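You operate a simulated robot arm through the tools that you are given. There is no shell and no other tool. Be economical: measure what you need, move in short steps, check, and stop when the job is done.

Carry out the task below with a simulated robot arm. There is one attempt and no reset: what you move stays moved.

TASK
Put two of the eyes from the top of the side bench on the grey disc.
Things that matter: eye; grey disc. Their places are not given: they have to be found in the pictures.

It is judged by the outcome, as a careful person would: the job done as asked, and still so three seconds after it is handed in. It fails if anything else is knocked over, pushed out of place, dropped, spilled or broken.

THE ROBOT
A 7-joint arm with a two-finger parallel gripper, fixed in place. Base frame: the origin is at the foot of the arm, x ahead of it, y to its left, z up; the work surface is at about z = 0. Lengths are in mm, angles in rad, forces in N, time in s.
With the tool pointing down near the work surface it reaches from about 240 to 620 mm from the base axis. Its first joint turns from -1.152 to 1.152 rad. Payload 2.6 kg.
Tool frame: the origin (TCP) lies between the finger pads and is the grasp point; the fingertips stand 30 mm ahead of it; z points along the fingers, y is the line along which they close. The gripper opens to 94 mm. The fingers are 28 mm wide and 10 mm thick; the gripper's body (50 by 96 mm) begins 55 mm behind the TCP.
Orientation is that of the tool frame in the base frame, as [roll, pitch, yaw] about the fixed x, y, z axes, in that order (R = Rz(yaw) Ry(pitch) Rx(roll)). With the fingers straight down and closing along the base's y, the tool's x points along the base's -x, its y along +y and its z along -z.

THE INTERFACE
- The arm moves only by the tool step_arm. Its argument "series" is a list of rows, each an object (a shift or turn left out is 0, a gripper value left out holds the last) with "slide": the shift along the base's x, y, z in units of 30 mm (1.0 is 30 mm), a list of three; "delta_rot": the turn, a rotation vector about the base's x, y, z in units of 8 degrees (1.0 is 8 degrees), a list of three. In form: [{"slide": [tx, ty, tz], "delta_rot": [wx, wy, wz]}, ...]. A call has 1 to 20 rows; each row shifts and turns the commanded pose from where the row before left it. "gripper" is the gripper command, from -1 (shut) to 1 (fully open), values between in proportion, set as the call begins (left out, the last holds). A call with a number of a shift or a turn outside -1 to 1 is refused whole. A row lasts 0.2 s, in which the tool goes at most 50 mm and 0.15 rad; a call with a longer step from one row to the next is refused whole, and so is a gripper value outside its range. A pose out of reach is approached as far as the arm can. The call stops where the force on the tool passes 40 N (or 10 N more than at its start, if that is more) or the arm is blocked; 0.2 s more then pass. The fingers move at their own pace (about 72 mm/s each) and stop on an object; they squeeze with about 40 N. The grip force told is the motor's: it shows also when the fingers shut on nothing. Time passes only in rows, and 0.2 s behind the last, so rows that do not move let the fingers close. It gives the time, the measured TCP pose, the force on the tool (base axes), the opening and the grip force at its end, in the units of the frame above (readings bear some noise), and new pictures: "pictures" is both (left out), scene, wrist or none.
- Cameras (640 x 400 px; columns grow to the right, rows downward): "scene" is fixed at [28.2, 434.4, 549.2]; the picture's right is [-0.81, -0.59, 0.00], its down [-0.42, 0.57, -0.71] and it looks along [0.42, -0.57, -0.71] (base axes); focal length 269 px, centre (320, 200). "wrist" rides on the gripper at [-37, 0, -58] in the tool frame; the picture's right is [0.00, -1.00, 0.00], its down [0.97, 0.00, -0.24] and it looks along [0.24, 0.00, 0.97] (tool axes); focal length 218 px, centre (320, 200).
- point_at(camera, pixels): for up to 12 pixels [column, row] of the newest picture of that camera ("zoom" is the newest enlarged one), the place [x, y, z] in the base frame of the surface seen there, good to about 2 mm. No time passes.
- zoom(camera, box): a new picture of the part [left, top, right, bottom] of that camera's present view, enlarged. No time passes.
- close_job(): hands the job in; it is judged then, once.

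Work in short steps. Measure before you move; look again where a grasp or a placing could have gone wrong, and mend it. You have 60 turns and 100 pictures in all, the two below and enlarged ones among them. Open the gripper and draw the arm clear of the work before you hand the job in, unless the task says otherwise; then end with one line.

The tools are called after "Emit:" as a command line: name --argument value ..., lists and objects as JSON in quotes. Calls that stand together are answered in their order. step_arm: Moves the arm, as the interface text tells. Its arguments: {"type":"object","properties":{"series":{"type":"array"},"gripper":{"type":"number"},"pictures":{"type":"string","enum":["both","scene","wrist","none"]}},"required":["series"]} The other tools are called the same way: point_at (camera, pixels) gives the place of the surface under pixels of a picture; zoom (camera, box) takes an enlarged picture of a part of a camera's view; close_job () hands the job in.

At the start:

```text
t: 0.0
position: [428.6, 53.0, 296.7]
tool_rot: [-3.141, 0.001, 3.141]
force: [-0.5, 0.0, 0.0]
grip_width: 93.9
finger_force: 0.2
```

scene: 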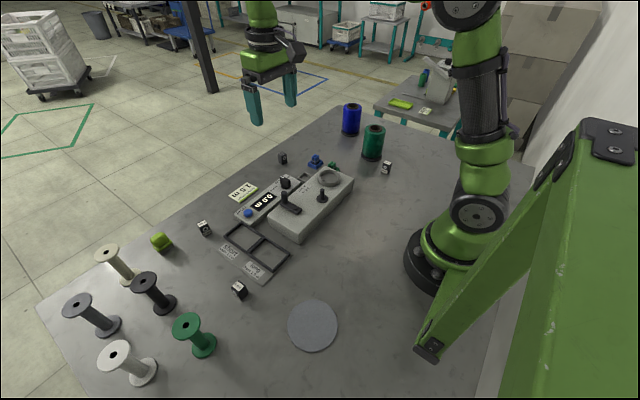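
wrist: 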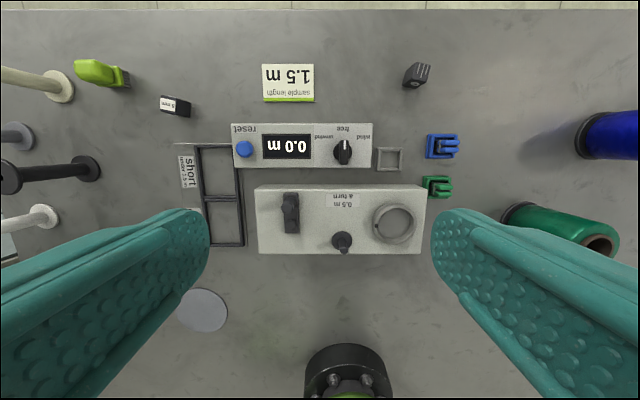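

The pictures show a main bench and a smaller table at about (420,100). I'll enlarge the candidates to find out what an "eye" is.

Emit:
zoom --camera "scene" --box '[340, 50, 500, 150]'

Emit:
zoom --camera "scene" --box '[180, 130, 420, 300]'

Emit:
zoom --camera "wrist" --box '[60, 40, 260, 165]'

Emit:
zoom --camera "wrist" --box '[360, 50, 500, 210]'

```text
4.00 times, centred on (420, 100) of scene
```

zoom: 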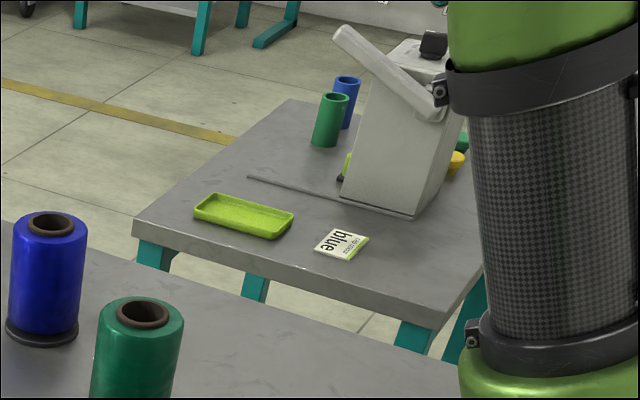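

```text
2.35 times, centred on (300, 215) of scene
```

zoom: 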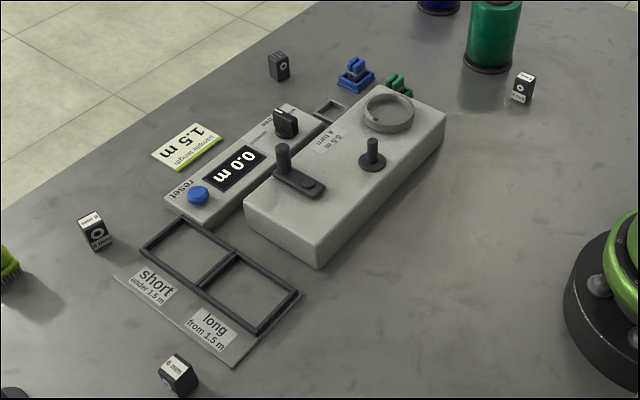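

```text
3.20 times, centred on (160, 102) of wrist
```

zoom: 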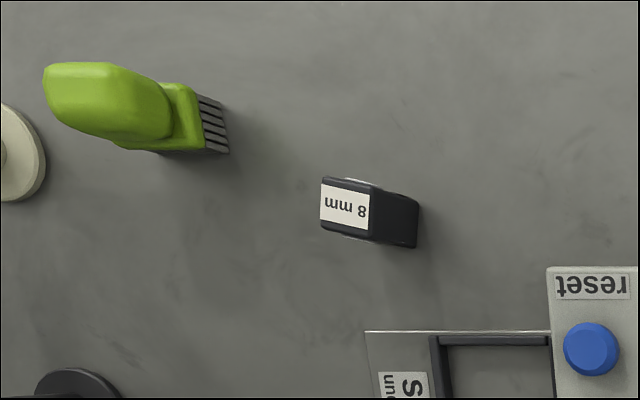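

```text
2.50 times, centred on (430, 130) of wrist
```

zoom: 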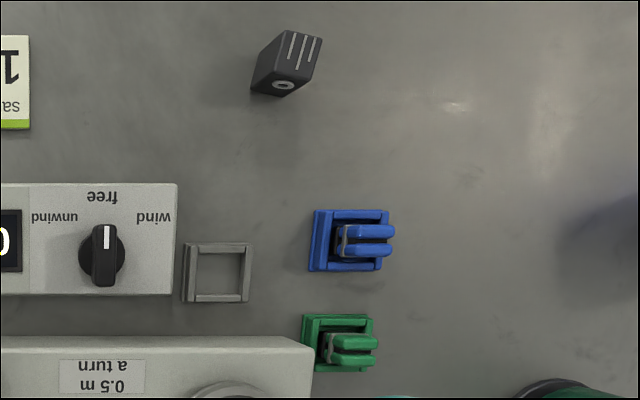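

Emit:
point_at --camera "scene" --pixels '[[400, 104], [425, 111], [435, 90], [424, 76], [387, 165], [283, 157], [205, 227], [240, 289], [313, 325], [455, 90], [160, 240], [345, 125]]'

Emit:
zoom --camera "scene" --box '[410, 60, 480, 104]'

Emit:
zoom --camera "scene" --box '[365, 145, 413, 175]'

Emit:
zoom --camera "scene" --box '[100, 0, 420, 60]'

```text
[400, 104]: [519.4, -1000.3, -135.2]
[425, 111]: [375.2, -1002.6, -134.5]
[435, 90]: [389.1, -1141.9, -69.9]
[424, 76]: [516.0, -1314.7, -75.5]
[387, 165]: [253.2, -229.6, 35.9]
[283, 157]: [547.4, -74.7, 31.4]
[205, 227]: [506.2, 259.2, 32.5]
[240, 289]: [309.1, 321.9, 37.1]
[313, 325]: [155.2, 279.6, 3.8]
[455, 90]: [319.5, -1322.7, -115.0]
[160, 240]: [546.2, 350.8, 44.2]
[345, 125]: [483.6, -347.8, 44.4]
```

```text
9.09 times, centred on (445, 82) of scene
```

zoom: 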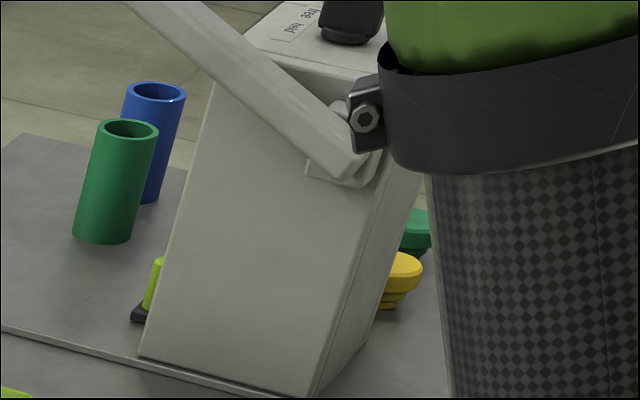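

```text
13.33 times, centred on (389, 160) of scene
```

zoom: 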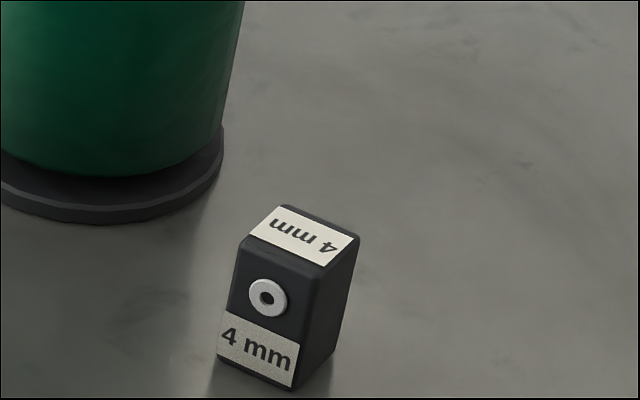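

```text
2.00 times, centred on (260, 30) of scene
```

zoom: 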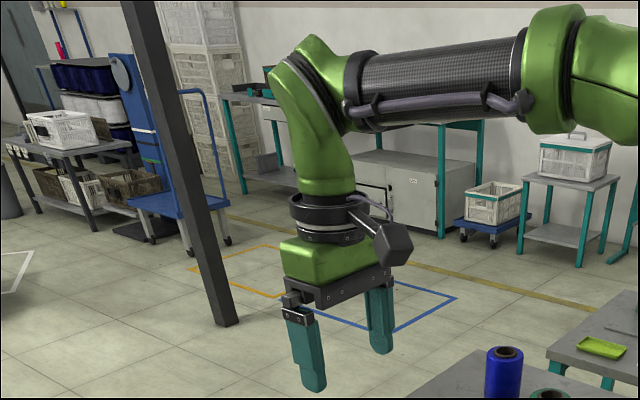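

The "eyes" are the dark blocks with a ringed hole (4, 6 and 8 mm labels), and the disc is at about (155,280). The small table is out of reach, so the bench under the arm is the one meant. I'll measure the 6 mm and 8 mm blocks and the disc.

Emit:
zoom --camera "scene" --box '[181, 213, 229, 243]'

Emit:
zoom --camera "scene" --box '[216, 275, 264, 305]'

Emit:
point_at --camera "scene" --pixels '[[289, 325], [337, 325], [313, 300], [313, 350], [270, 325]]'

```text
13.33 times, centred on (205, 228) of scene
```

zoom: 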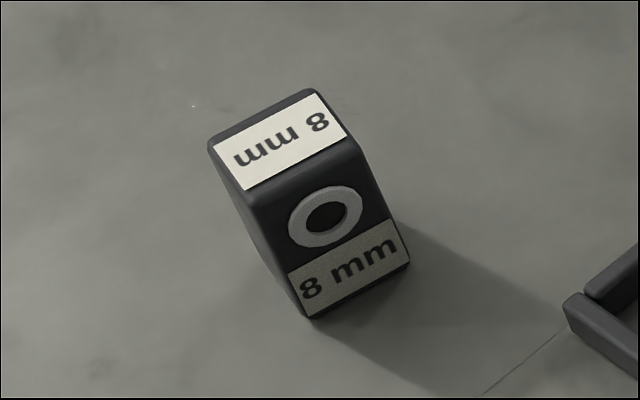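

```text
13.33 times, centred on (240, 290) of scene
```

zoom: 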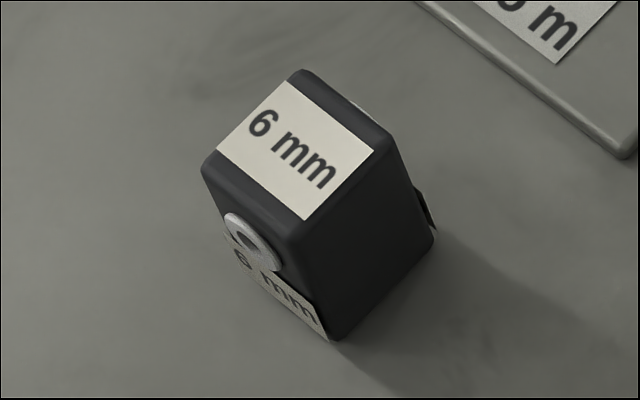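

```text
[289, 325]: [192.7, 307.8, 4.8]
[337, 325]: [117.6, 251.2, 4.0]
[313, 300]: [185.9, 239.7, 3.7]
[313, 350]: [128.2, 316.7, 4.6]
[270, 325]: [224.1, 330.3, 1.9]
```

Emit:
point_at --camera "zoom" --pixels '[[300, 78], [382, 150], [300, 232], [213, 165], [295, 155], [345, 300], [415, 230]]'

Emit:
point_at --camera "scene" --pixels '[[197.4, 223.9], [204.1, 220.3], [207.2, 223.7], [199.6, 226.8], [202.2, 223.8], [204.5, 234]]'

```text
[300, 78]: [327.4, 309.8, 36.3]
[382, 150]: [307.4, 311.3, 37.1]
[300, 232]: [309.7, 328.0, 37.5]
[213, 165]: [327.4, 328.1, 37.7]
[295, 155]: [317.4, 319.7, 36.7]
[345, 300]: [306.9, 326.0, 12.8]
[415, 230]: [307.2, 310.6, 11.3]
```

```text
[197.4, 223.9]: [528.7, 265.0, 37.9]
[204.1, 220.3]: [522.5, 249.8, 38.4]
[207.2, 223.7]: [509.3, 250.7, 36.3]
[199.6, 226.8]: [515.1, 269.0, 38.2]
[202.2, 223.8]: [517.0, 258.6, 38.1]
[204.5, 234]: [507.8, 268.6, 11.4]
```

The 6 mm eye is at about (318,319), roughly 21 mm square, 37 mm tall and axis-aligned. The disc centre is about (156,279), radius 47. I move above the 6 mm eye, turning the tool 90° so the fingers close along x on the ring-free faces, and measure the neighbours.

Emit:
step_arm --gripper 0.1 --series '[{"slide": [-0.307, 0.739, -0.269], "delta_rot": [0, 0, 0.9375]}, {"slide": [-0.307, 0.739, -0.269], "delta_rot": [0, 0, 0.9375]}, {"slide": [-0.307, 0.739, -0.269], "delta_rot": [0, 0, 0.9375]}, {"slide": [-0.307, 0.739, -0.269], "delta_rot": [0, 0, 0.9375]}, {"slide": [-0.307, 0.739, -0.269], "delta_rot": [0, 0, 0.9375]}, {"slide": [-0.307, 0.739, -0.269], "delta_rot": [0, 0, 0.9375]}, {"slide": [-0.307, 0.739, -0.269], "delta_rot": [0, 0, 0.9375]}, {"slide": [-0.307, 0.739, -0.269], "delta_rot": [0, 0, 0.9375]}, {"slide": [-0.307, 0.739, -0.269], "delta_rot": [0, 0, 0.9375]}, {"slide": [-0.307, 0.739, -0.269], "delta_rot": [0, 0, 0.9375]}, {"slide": [-0.307, 0.739, -0.269], "delta_rot": [0, 0, 0.9375]}, {"slide": [-0.307, 0.739, -0.269], "delta_rot": [0, 0, 0.9375]}, {}]'

Emit:
point_at --camera "scene" --pixels '[[186, 322], [210, 345], [215, 350], [263, 286], [150, 283], [175, 300], [218, 252]]'

```text
t: 2.8
position: [317.9, 320.2, 197.1]
tool_rot: [-3.141, 0.001, -1.569]
force: [0.2, -0.8, -0.5]
grip_width: 51.9
finger_force: 0.1
```

scene: 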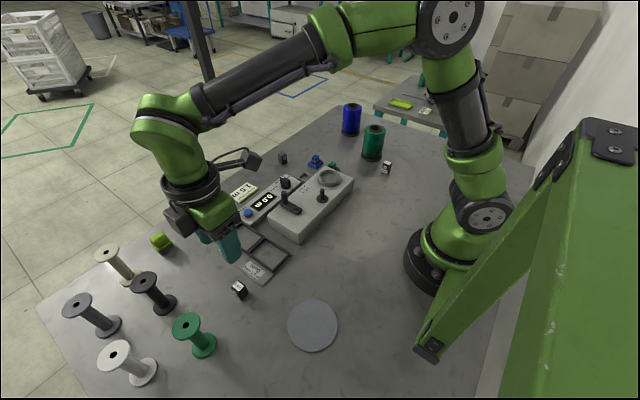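
wrist: 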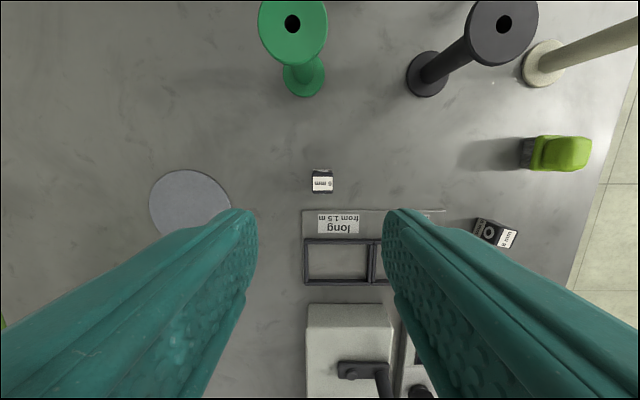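

```text
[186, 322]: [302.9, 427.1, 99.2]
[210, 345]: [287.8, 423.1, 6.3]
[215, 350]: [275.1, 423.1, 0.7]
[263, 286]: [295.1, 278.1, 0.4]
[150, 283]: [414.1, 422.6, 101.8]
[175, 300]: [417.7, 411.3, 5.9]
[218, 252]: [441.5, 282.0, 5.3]
```

Emit:
point_at --camera "wrist" --pixels '[[313, 179], [332, 179], [322, 184], [190, 203], [150, 203], [228, 203], [322, 210]]'

Emit:
zoom --camera "wrist" --box '[290, 160, 354, 200]'

```text
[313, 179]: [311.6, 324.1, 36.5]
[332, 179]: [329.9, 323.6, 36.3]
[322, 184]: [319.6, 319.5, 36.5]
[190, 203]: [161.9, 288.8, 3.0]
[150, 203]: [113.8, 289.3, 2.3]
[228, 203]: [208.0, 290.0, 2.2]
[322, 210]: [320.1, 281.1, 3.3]
```

```text
10.00 times, centred on (322, 180) of wrist
```

zoom: 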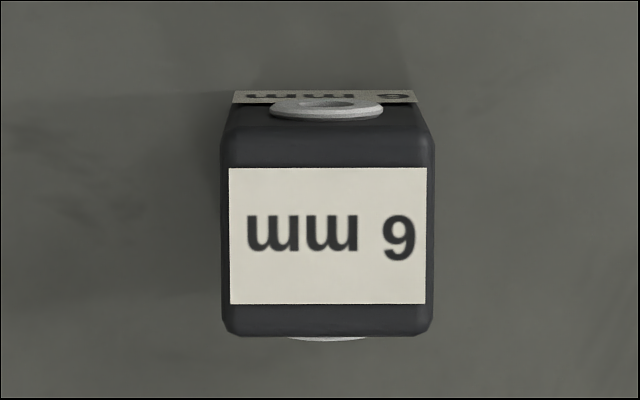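

The block is square to the tool, centred at about (319,319). I descend to z 36 and then close in separate calls.

Emit:
step_arm --series '[{"slide": [0.03, -0.03, -0.9]}, {"slide": [0, 0, -0.9]}, {"slide": [0, 0, -0.9]}, {"slide": [0, 0, -0.9]}, {"slide": [0, 0, -0.9]}, {"slide": [0, 0, -0.87]}, {}]'

```text
t: 4.4
position: [319.0, 317.9, 38.9]
tool_rot: [3.141, 0.0, -1.571]
force: [0.2, 0.5, -0.6]
grip_width: 51.7
finger_force: 0.0
```

scene: 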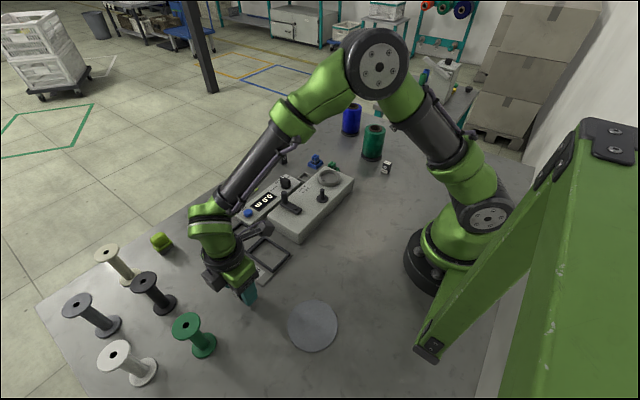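
wrist: 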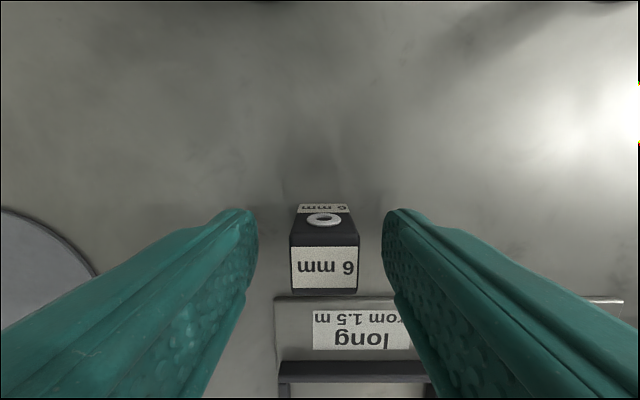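

The block sits between the fingers; closing now.

Emit:
step_arm --gripper -1 --series '[{}, {}, {}]' --pictures "wrist"

```text
t: 5.2
position: [318.8, 319.9, 38.9]
tool_rot: [-3.141, 0.001, -1.571]
force: [0.3, 0.0, -0.3]
grip_width: 24.6
finger_force: 40.0
```

wrist: 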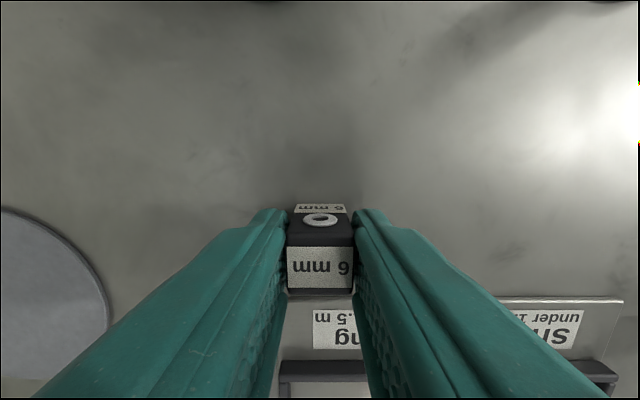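

Held (24.6 mm wide). I lift it and carry it over the disc at about (157,258).

Emit:
step_arm --series '[{"slide": [0, 0, 0.8]}, {"slide": [0, 0, 0.8]}, {"slide": [0, 0, 0.8]}, {"slide": [-0.9, -0.344, 0]}, {"slide": [-0.9, -0.344, 0]}, {"slide": [-0.9, -0.344, 0]}, {"slide": [-0.9, -0.344, 0]}, {"slide": [-0.9, -0.344, 0]}, {"slide": [-0.9, -0.344, 0]}, {}]'

```text
t: 7.4
position: [158.2, 258.0, 109.4]
tool_rot: [-3.14, 0.001, -1.57]
force: [0.5, 0.3, -0.3]
grip_width: 20.8
finger_force: 40.0
```

scene: 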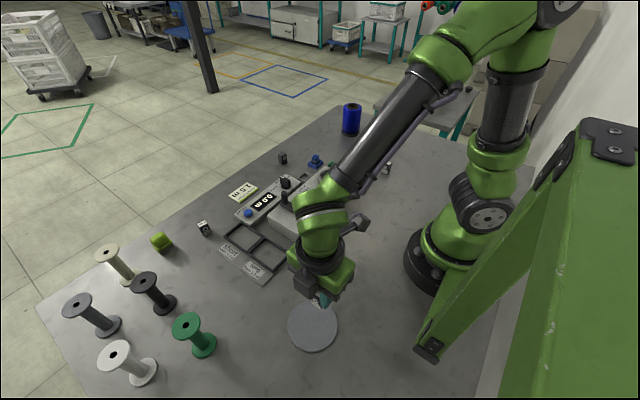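
wrist: 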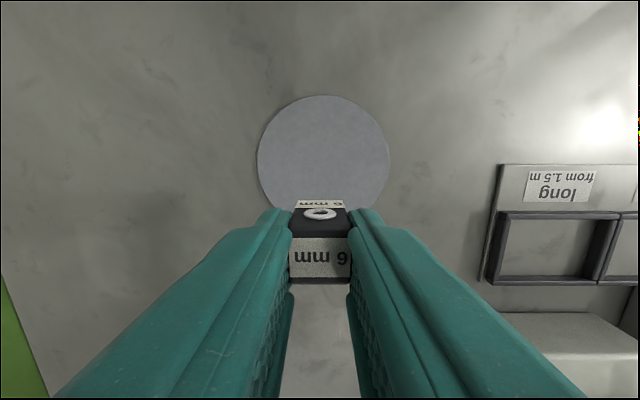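

Emit:
point_at --camera "wrist" --pixels '[[259, 160], [388, 160], [324, 97], [254, 160], [324, 160], [320, 267]]'

```text
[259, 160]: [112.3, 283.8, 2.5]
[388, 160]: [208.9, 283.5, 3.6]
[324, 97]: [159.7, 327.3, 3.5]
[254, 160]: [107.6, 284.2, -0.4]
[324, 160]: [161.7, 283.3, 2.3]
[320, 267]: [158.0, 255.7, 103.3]
```

Disc centre is about (160,280), top at z≈3.5. I lower the block to TCP z≈43.

Emit:
step_arm --series '[{"slide": [0.05, 0, -0.6]}, {"slide": [0, 0, -0.6]}, {"slide": [0, 0, -0.5]}, {"slide": [0, 0, -0.3]}, {"slide": [0, 0, -0.15]}, {}]'

```text
t: 8.8
position: [158.7, 256.5, 46.1]
tool_rot: [-3.14, 0.002, -1.572]
force: [-0.6, -0.7, 7.0]
grip_width: 20.8
finger_force: 40.2
```

scene: 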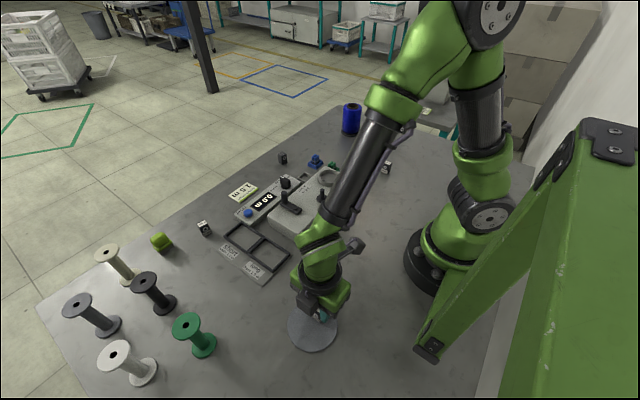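
wrist: 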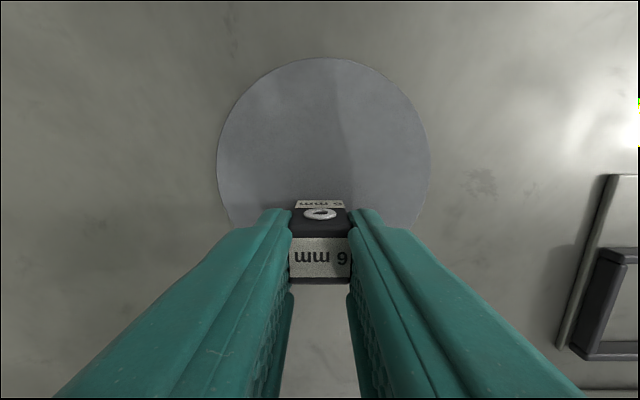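

A 7 N contact force shows it has landed. I open and rise.

Emit:
step_arm --gripper 0.1 --series '[{}, {}, {}, {"slide": [0, 0, 0.5]}, {"slide": [0, 0, 0.9]}, {"slide": [0, 0, 0.9]}, {"slide": [0, 0, 0.9]}, {"slide": [0, 0, 0.9]}, {}]'

```text
t: 10.8
position: [158.4, 256.4, 168.8]
tool_rot: [3.141, 0.002, -1.572]
force: [-0.4, -0.6, -0.2]
grip_width: 51.7
finger_force: 0.0
```

scene: 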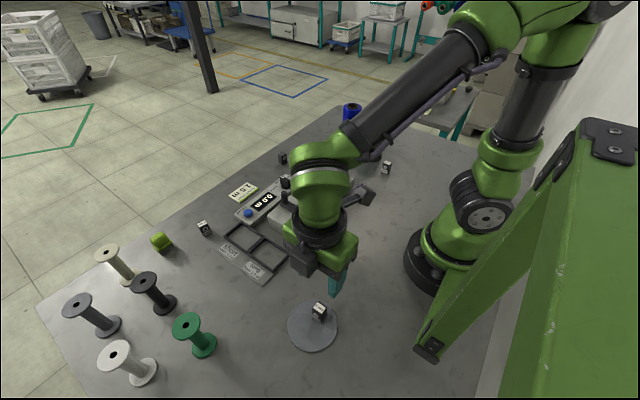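
wrist: 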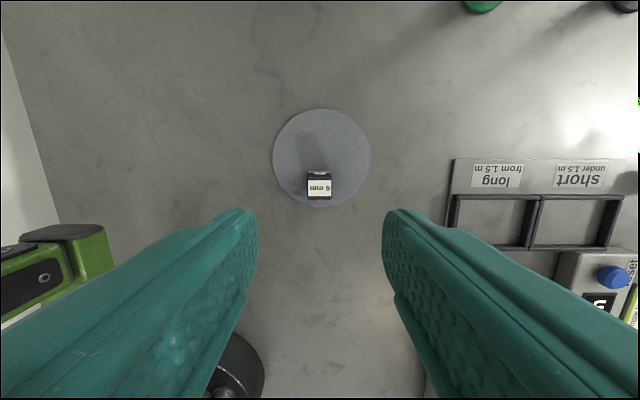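

The 6 mm eye stands on the disc. Next is the 8 mm eye at about (518,259), turned roughly 22°. I move above it, turning the tool by -112° so the fingers close on its plain sides.

Emit:
step_arm --series '[{"slide": [0.857, 0.007, 0.25], "delta_rot": [0, 0, -1]}, {"slide": [0.857, 0.007, 0.25], "delta_rot": [0, 0, -1]}, {"slide": [0.857, 0.007, 0.25], "delta_rot": [0, 0, -1]}, {"slide": [0.857, 0.007, 0.25], "delta_rot": [0, 0, -1]}, {"slide": [0.857, 0.007, 0], "delta_rot": [0, 0, -1]}, {"slide": [0.857, 0.007, 0], "delta_rot": [0, 0, -1]}, {"slide": [0.857, 0.007, 0], "delta_rot": [0, 0, -1]}, {"slide": [0.857, 0.007, 0], "delta_rot": [0, 0, -1]}, {"slide": [0.857, 0.007, 0], "delta_rot": [0, 0, -1]}, {"slide": [0.857, 0.007, 0], "delta_rot": [0, 0, -1]}, {"slide": [0.857, 0.007, 0], "delta_rot": [0, 0, -1]}, {"slide": [0.857, 0.007, 0], "delta_rot": [0, 0, -1]}, {"slide": [0.857, 0.007, 0], "delta_rot": [0, 0, -1]}, {"slide": [0.857, 0.007, 0], "delta_rot": [0, 0, -1]}, {}]'

Emit:
zoom --camera "wrist" --box '[272, 150, 368, 210]'

```text
t: 14.0
position: [518.2, 258.8, 199.5]
tool_rot: [-3.141, 0.0, 2.756]
force: [0.1, 0.2, -0.5]
grip_width: 51.6
finger_force: 0.1
```

scene: 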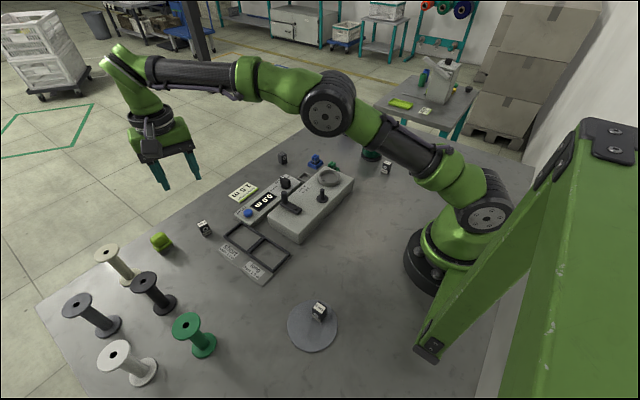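
wrist: 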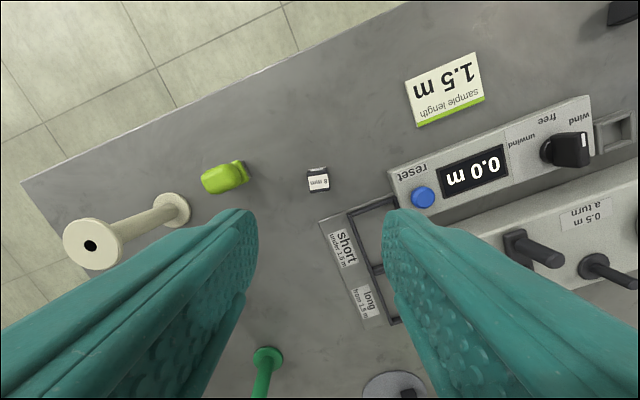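

```text
6.67 times, centred on (320, 180) of wrist
```

zoom: 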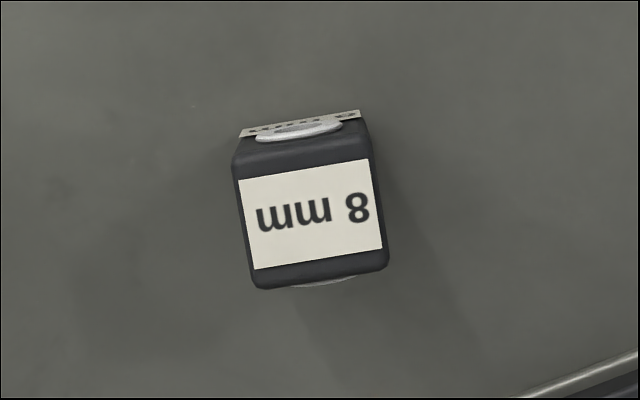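

The block is about 9° off the tool. I measure its corners before correcting.

Emit:
point_at --camera "zoom" --pixels '[[240, 180], [370, 160], [382, 248], [255, 268], [312, 214], [262, 280], [383, 262], [580, 385]]'

```text
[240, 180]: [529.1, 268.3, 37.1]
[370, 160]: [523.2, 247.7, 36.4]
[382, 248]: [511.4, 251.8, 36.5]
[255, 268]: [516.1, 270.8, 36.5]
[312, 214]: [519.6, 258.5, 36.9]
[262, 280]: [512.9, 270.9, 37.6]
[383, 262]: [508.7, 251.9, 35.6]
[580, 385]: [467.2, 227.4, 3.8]
```

Emit:
step_arm --series '[{"slide": [0.02, 0.02, -0.5], "delta_rot": [0, 0, 1]}, {"slide": [0, 0, -0.9]}, {"slide": [0, 0, -0.9]}, {"slide": [0, 0, -0.9]}, {"slide": [0, 0, -0.9]}, {"slide": [0, 0, -0.9]}, {"slide": [0, 0, -0.42]}, {}]'

```text
t: 15.8
position: [520.0, 260.5, 35.5]
tool_rot: [-3.141, 0.002, 2.897]
force: [-0.9, 0.4, 0.6]
grip_width: 51.8
finger_force: 0.0
```

scene: 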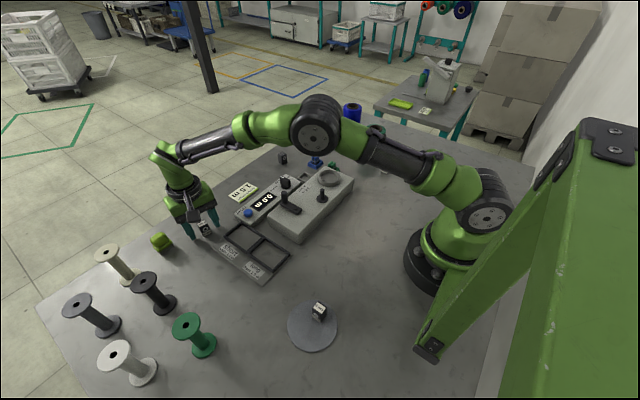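
wrist: 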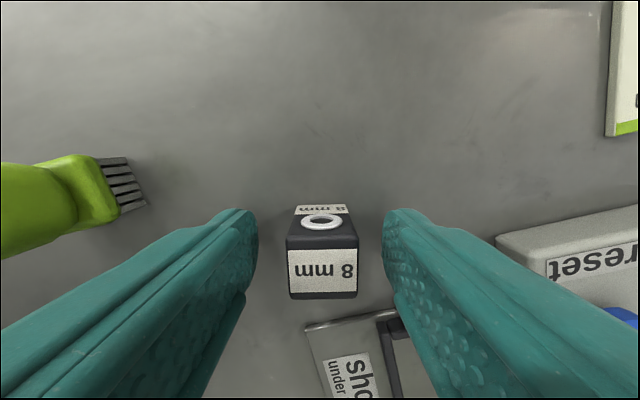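

Aligned and clear on both sides. I close and lift.

Emit:
step_arm --gripper -1 --series '[{}, {}, {}, {}, {"slide": [0, 0, 0.5]}, {"slide": [0, 0, 0.9]}, {"slide": [0, 0, 0.9]}, {"slide": [0, 0, 0.9]}, {}]' --pictures "wrist"

```text
t: 17.8
position: [518.4, 261.6, 133.8]
tool_rot: [-3.141, 0.001, 2.897]
force: [0.4, -0.4, -0.9]
grip_width: 24.9
finger_force: 40.3
```

wrist: 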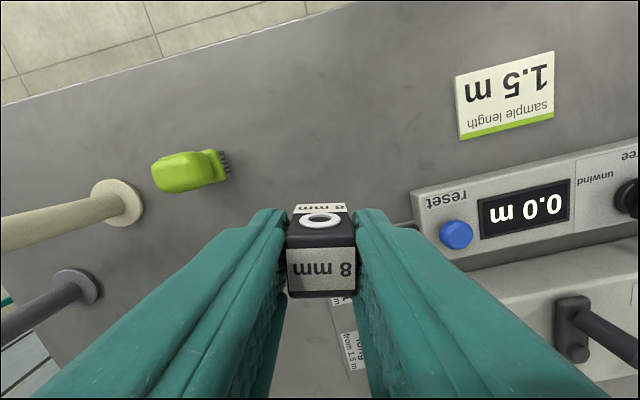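

Held. I carry it to (160,302) over the free half of the disc, turning back by +104°.

Emit:
step_arm --series '[{"slide": [-0.853, 0.094, 0.1], "delta_rot": [0, 0, 0.929]}, {"slide": [-0.853, 0.094, 0], "delta_rot": [0, 0, 0.929]}, {"slide": [-0.853, 0.094, 0], "delta_rot": [0, 0, 0.929]}, {"slide": [-0.853, 0.094, 0], "delta_rot": [0, 0, 0.929]}, {"slide": [-0.853, 0.094, 0], "delta_rot": [0, 0, 0.929]}, {"slide": [-0.853, 0.094, 0], "delta_rot": [0, 0, 0.929]}, {"slide": [-0.853, 0.094, 0], "delta_rot": [0, 0, 0.929]}, {"slide": [-0.853, 0.094, 0], "delta_rot": [0, 0, 0.929]}, {"slide": [-0.853, 0.094, 0], "delta_rot": [0, 0, 0.929]}, {"slide": [-0.853, 0.094, 0], "delta_rot": [0, 0, 0.929]}, {"slide": [-0.853, 0.094, 0], "delta_rot": [0, 0, 0.929]}, {"slide": [-0.853, 0.094, 0], "delta_rot": [0, 0, 0.929]}, {"slide": [-0.853, 0.094, 0], "delta_rot": [0, 0, 0.929]}, {"slide": [-0.853, 0.094, 0], "delta_rot": [0, 0, 0.929]}, {}]'

```text
t: 21.0
position: [158.9, 299.4, 136.1]
tool_rot: [-3.141, -0.001, -1.566]
force: [0.1, 0.1, -1.3]
grip_width: 24.9
finger_force: 40.0
```

scene: 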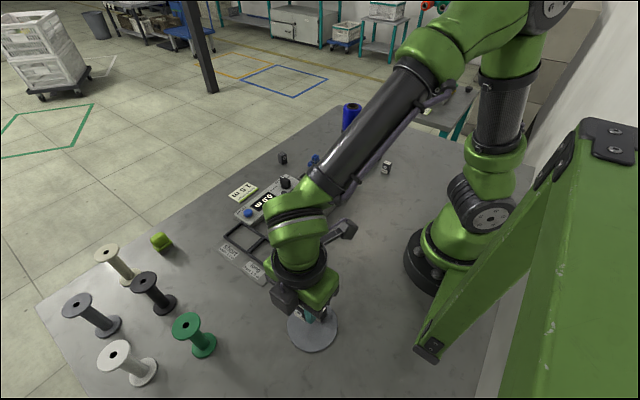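
wrist: 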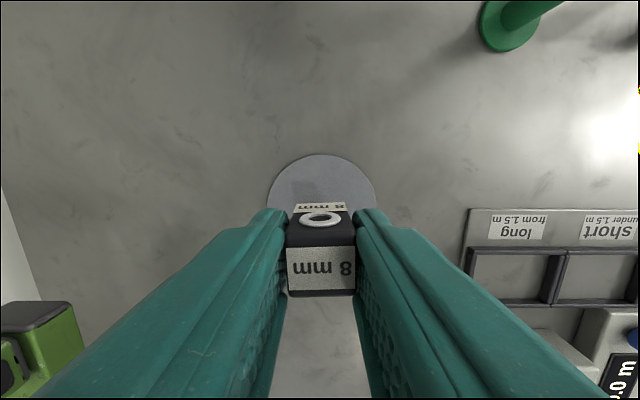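

Emit:
step_arm --series '[{"slide": [0.03, 0.06, -0.8]}, {"slide": [0, 0, -0.8]}, {"slide": [0, 0, -0.7]}, {"slide": [0, 0, -0.4]}, {"slide": [0, 0, -0.2]}, {"slide": [0, 0, -0.15]}, {}]'

```text
t: 22.6
position: [161.8, 300.7, 43.9]
tool_rot: [-3.141, 0.0, -1.572]
force: [0.1, 0.3, 0.0]
grip_width: 24.8
finger_force: 40.3
```

scene: 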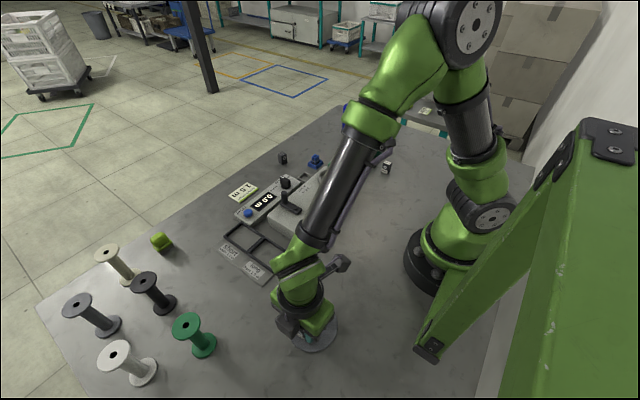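
wrist: 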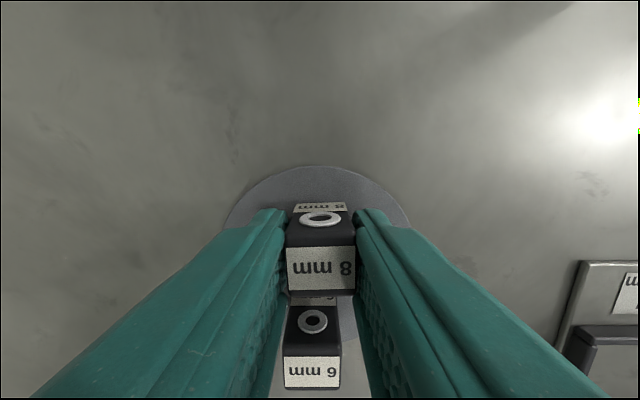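

No contact yet; I go down by 1.2 mm steps.

Emit:
step_arm --series '[{"slide": [0, 0, -0.04]}, {"slide": [0, 0, -0.04]}, {}]' --pictures "none"

```text
t: 23.4
position: [161.9, 301.4, 41.5]
tool_rot: [-3.141, 0.0, -1.571]
force: [0.0, -0.2, -0.9]
grip_width: 25.0
finger_force: 40.4
```

Emit:
step_arm --series '[{"slide": [0, 0, -0.03]}, {"slide": [0, 0, -0.03]}, {}]' --pictures "none"

```text
t: 24.2
position: [161.6, 301.9, 39.8]
tool_rot: [-3.141, 0.0, -1.571]
force: [-0.4, -0.4, -0.2]
grip_width: 24.8
finger_force: 40.1
```

Emit:
step_arm --series '[{"slide": [0, 0, -0.03]}, {"slide": [0, 0, -0.03]}, {}]' --pictures "wrist"

```text
t: 25.0
position: [161.9, 301.5, 38.7]
tool_rot: [-3.14, 0.002, -1.571]
force: [-2.6, -2.6, 16.6]
grip_width: 25.1
finger_force: 39.9
```

wrist: 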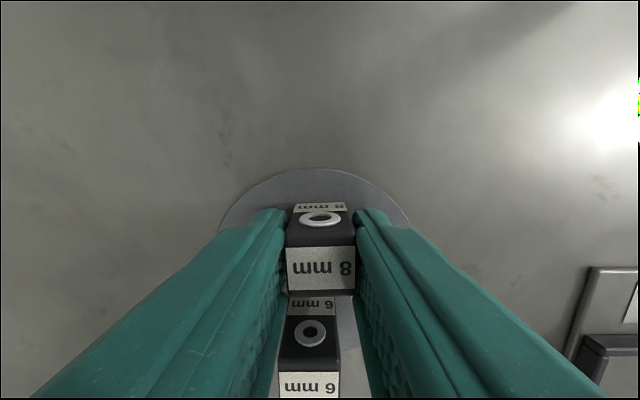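

Contact shows at 16.6 N. I open, rise straight up and draw clear.

Emit:
step_arm --gripper 0.1 --series '[{"slide": [0, 0, 0.04]}, {}, {}, {"slide": [0, 0, 0.5]}, {"slide": [0, 0, 0.9]}, {"slide": [0, 0, 0.9]}, {"slide": [0, 0, 0.9]}, {"slide": [0, 0, 0.9]}, {"slide": [0.9, -0.3, 0.6]}, {"slide": [0.9, -0.3, 0.6]}, {"slide": [0.9, -0.3, 0.6]}, {"slide": [0.9, -0.3, 0]}, {"slide": [0.9, -0.3, 0]}, {"slide": [0.9, -0.3, 0]}, {"slide": [0.9, -0.3, 0]}, {}]'

Emit:
zoom --camera "scene" --box '[273, 285, 353, 355]'

```text
t: 28.4
position: [350.3, 237.1, 217.3]
tool_rot: [3.141, 0.0, -1.571]
force: [0.4, 0.9, -0.5]
grip_width: 51.8
finger_force: 0.1
```

scene: 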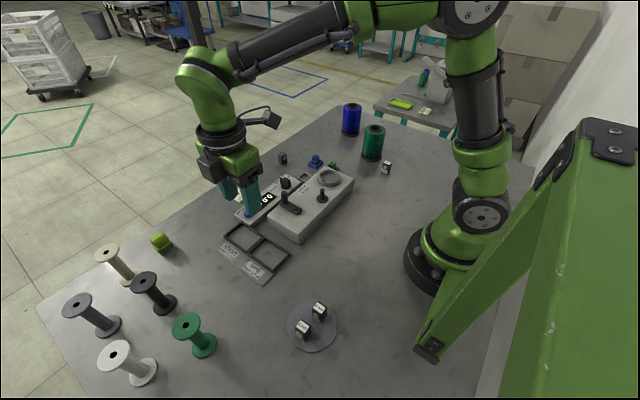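
wrist: 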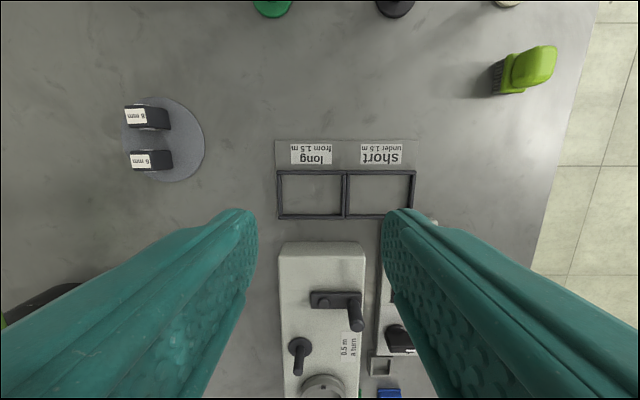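

```text
5.71 times, centred on (313, 320) of scene
```

zoom: 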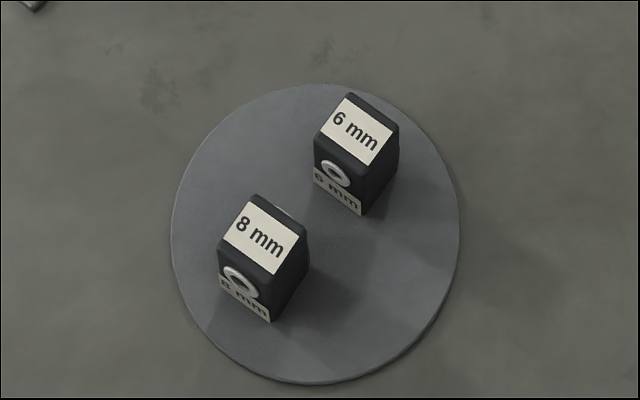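

Both eyes stand upright well inside the disc, nothing else has moved, and the arm is clear with the gripper open. I hand the job in.

Emit:
close_job

```text
The job is handed in.
```

The 6 mm and 8 mm eyes are standing upright on the grey disc. I took "side bench" to mean the bench under the arm, since the small table beside it is out of reach. The job is handed in.
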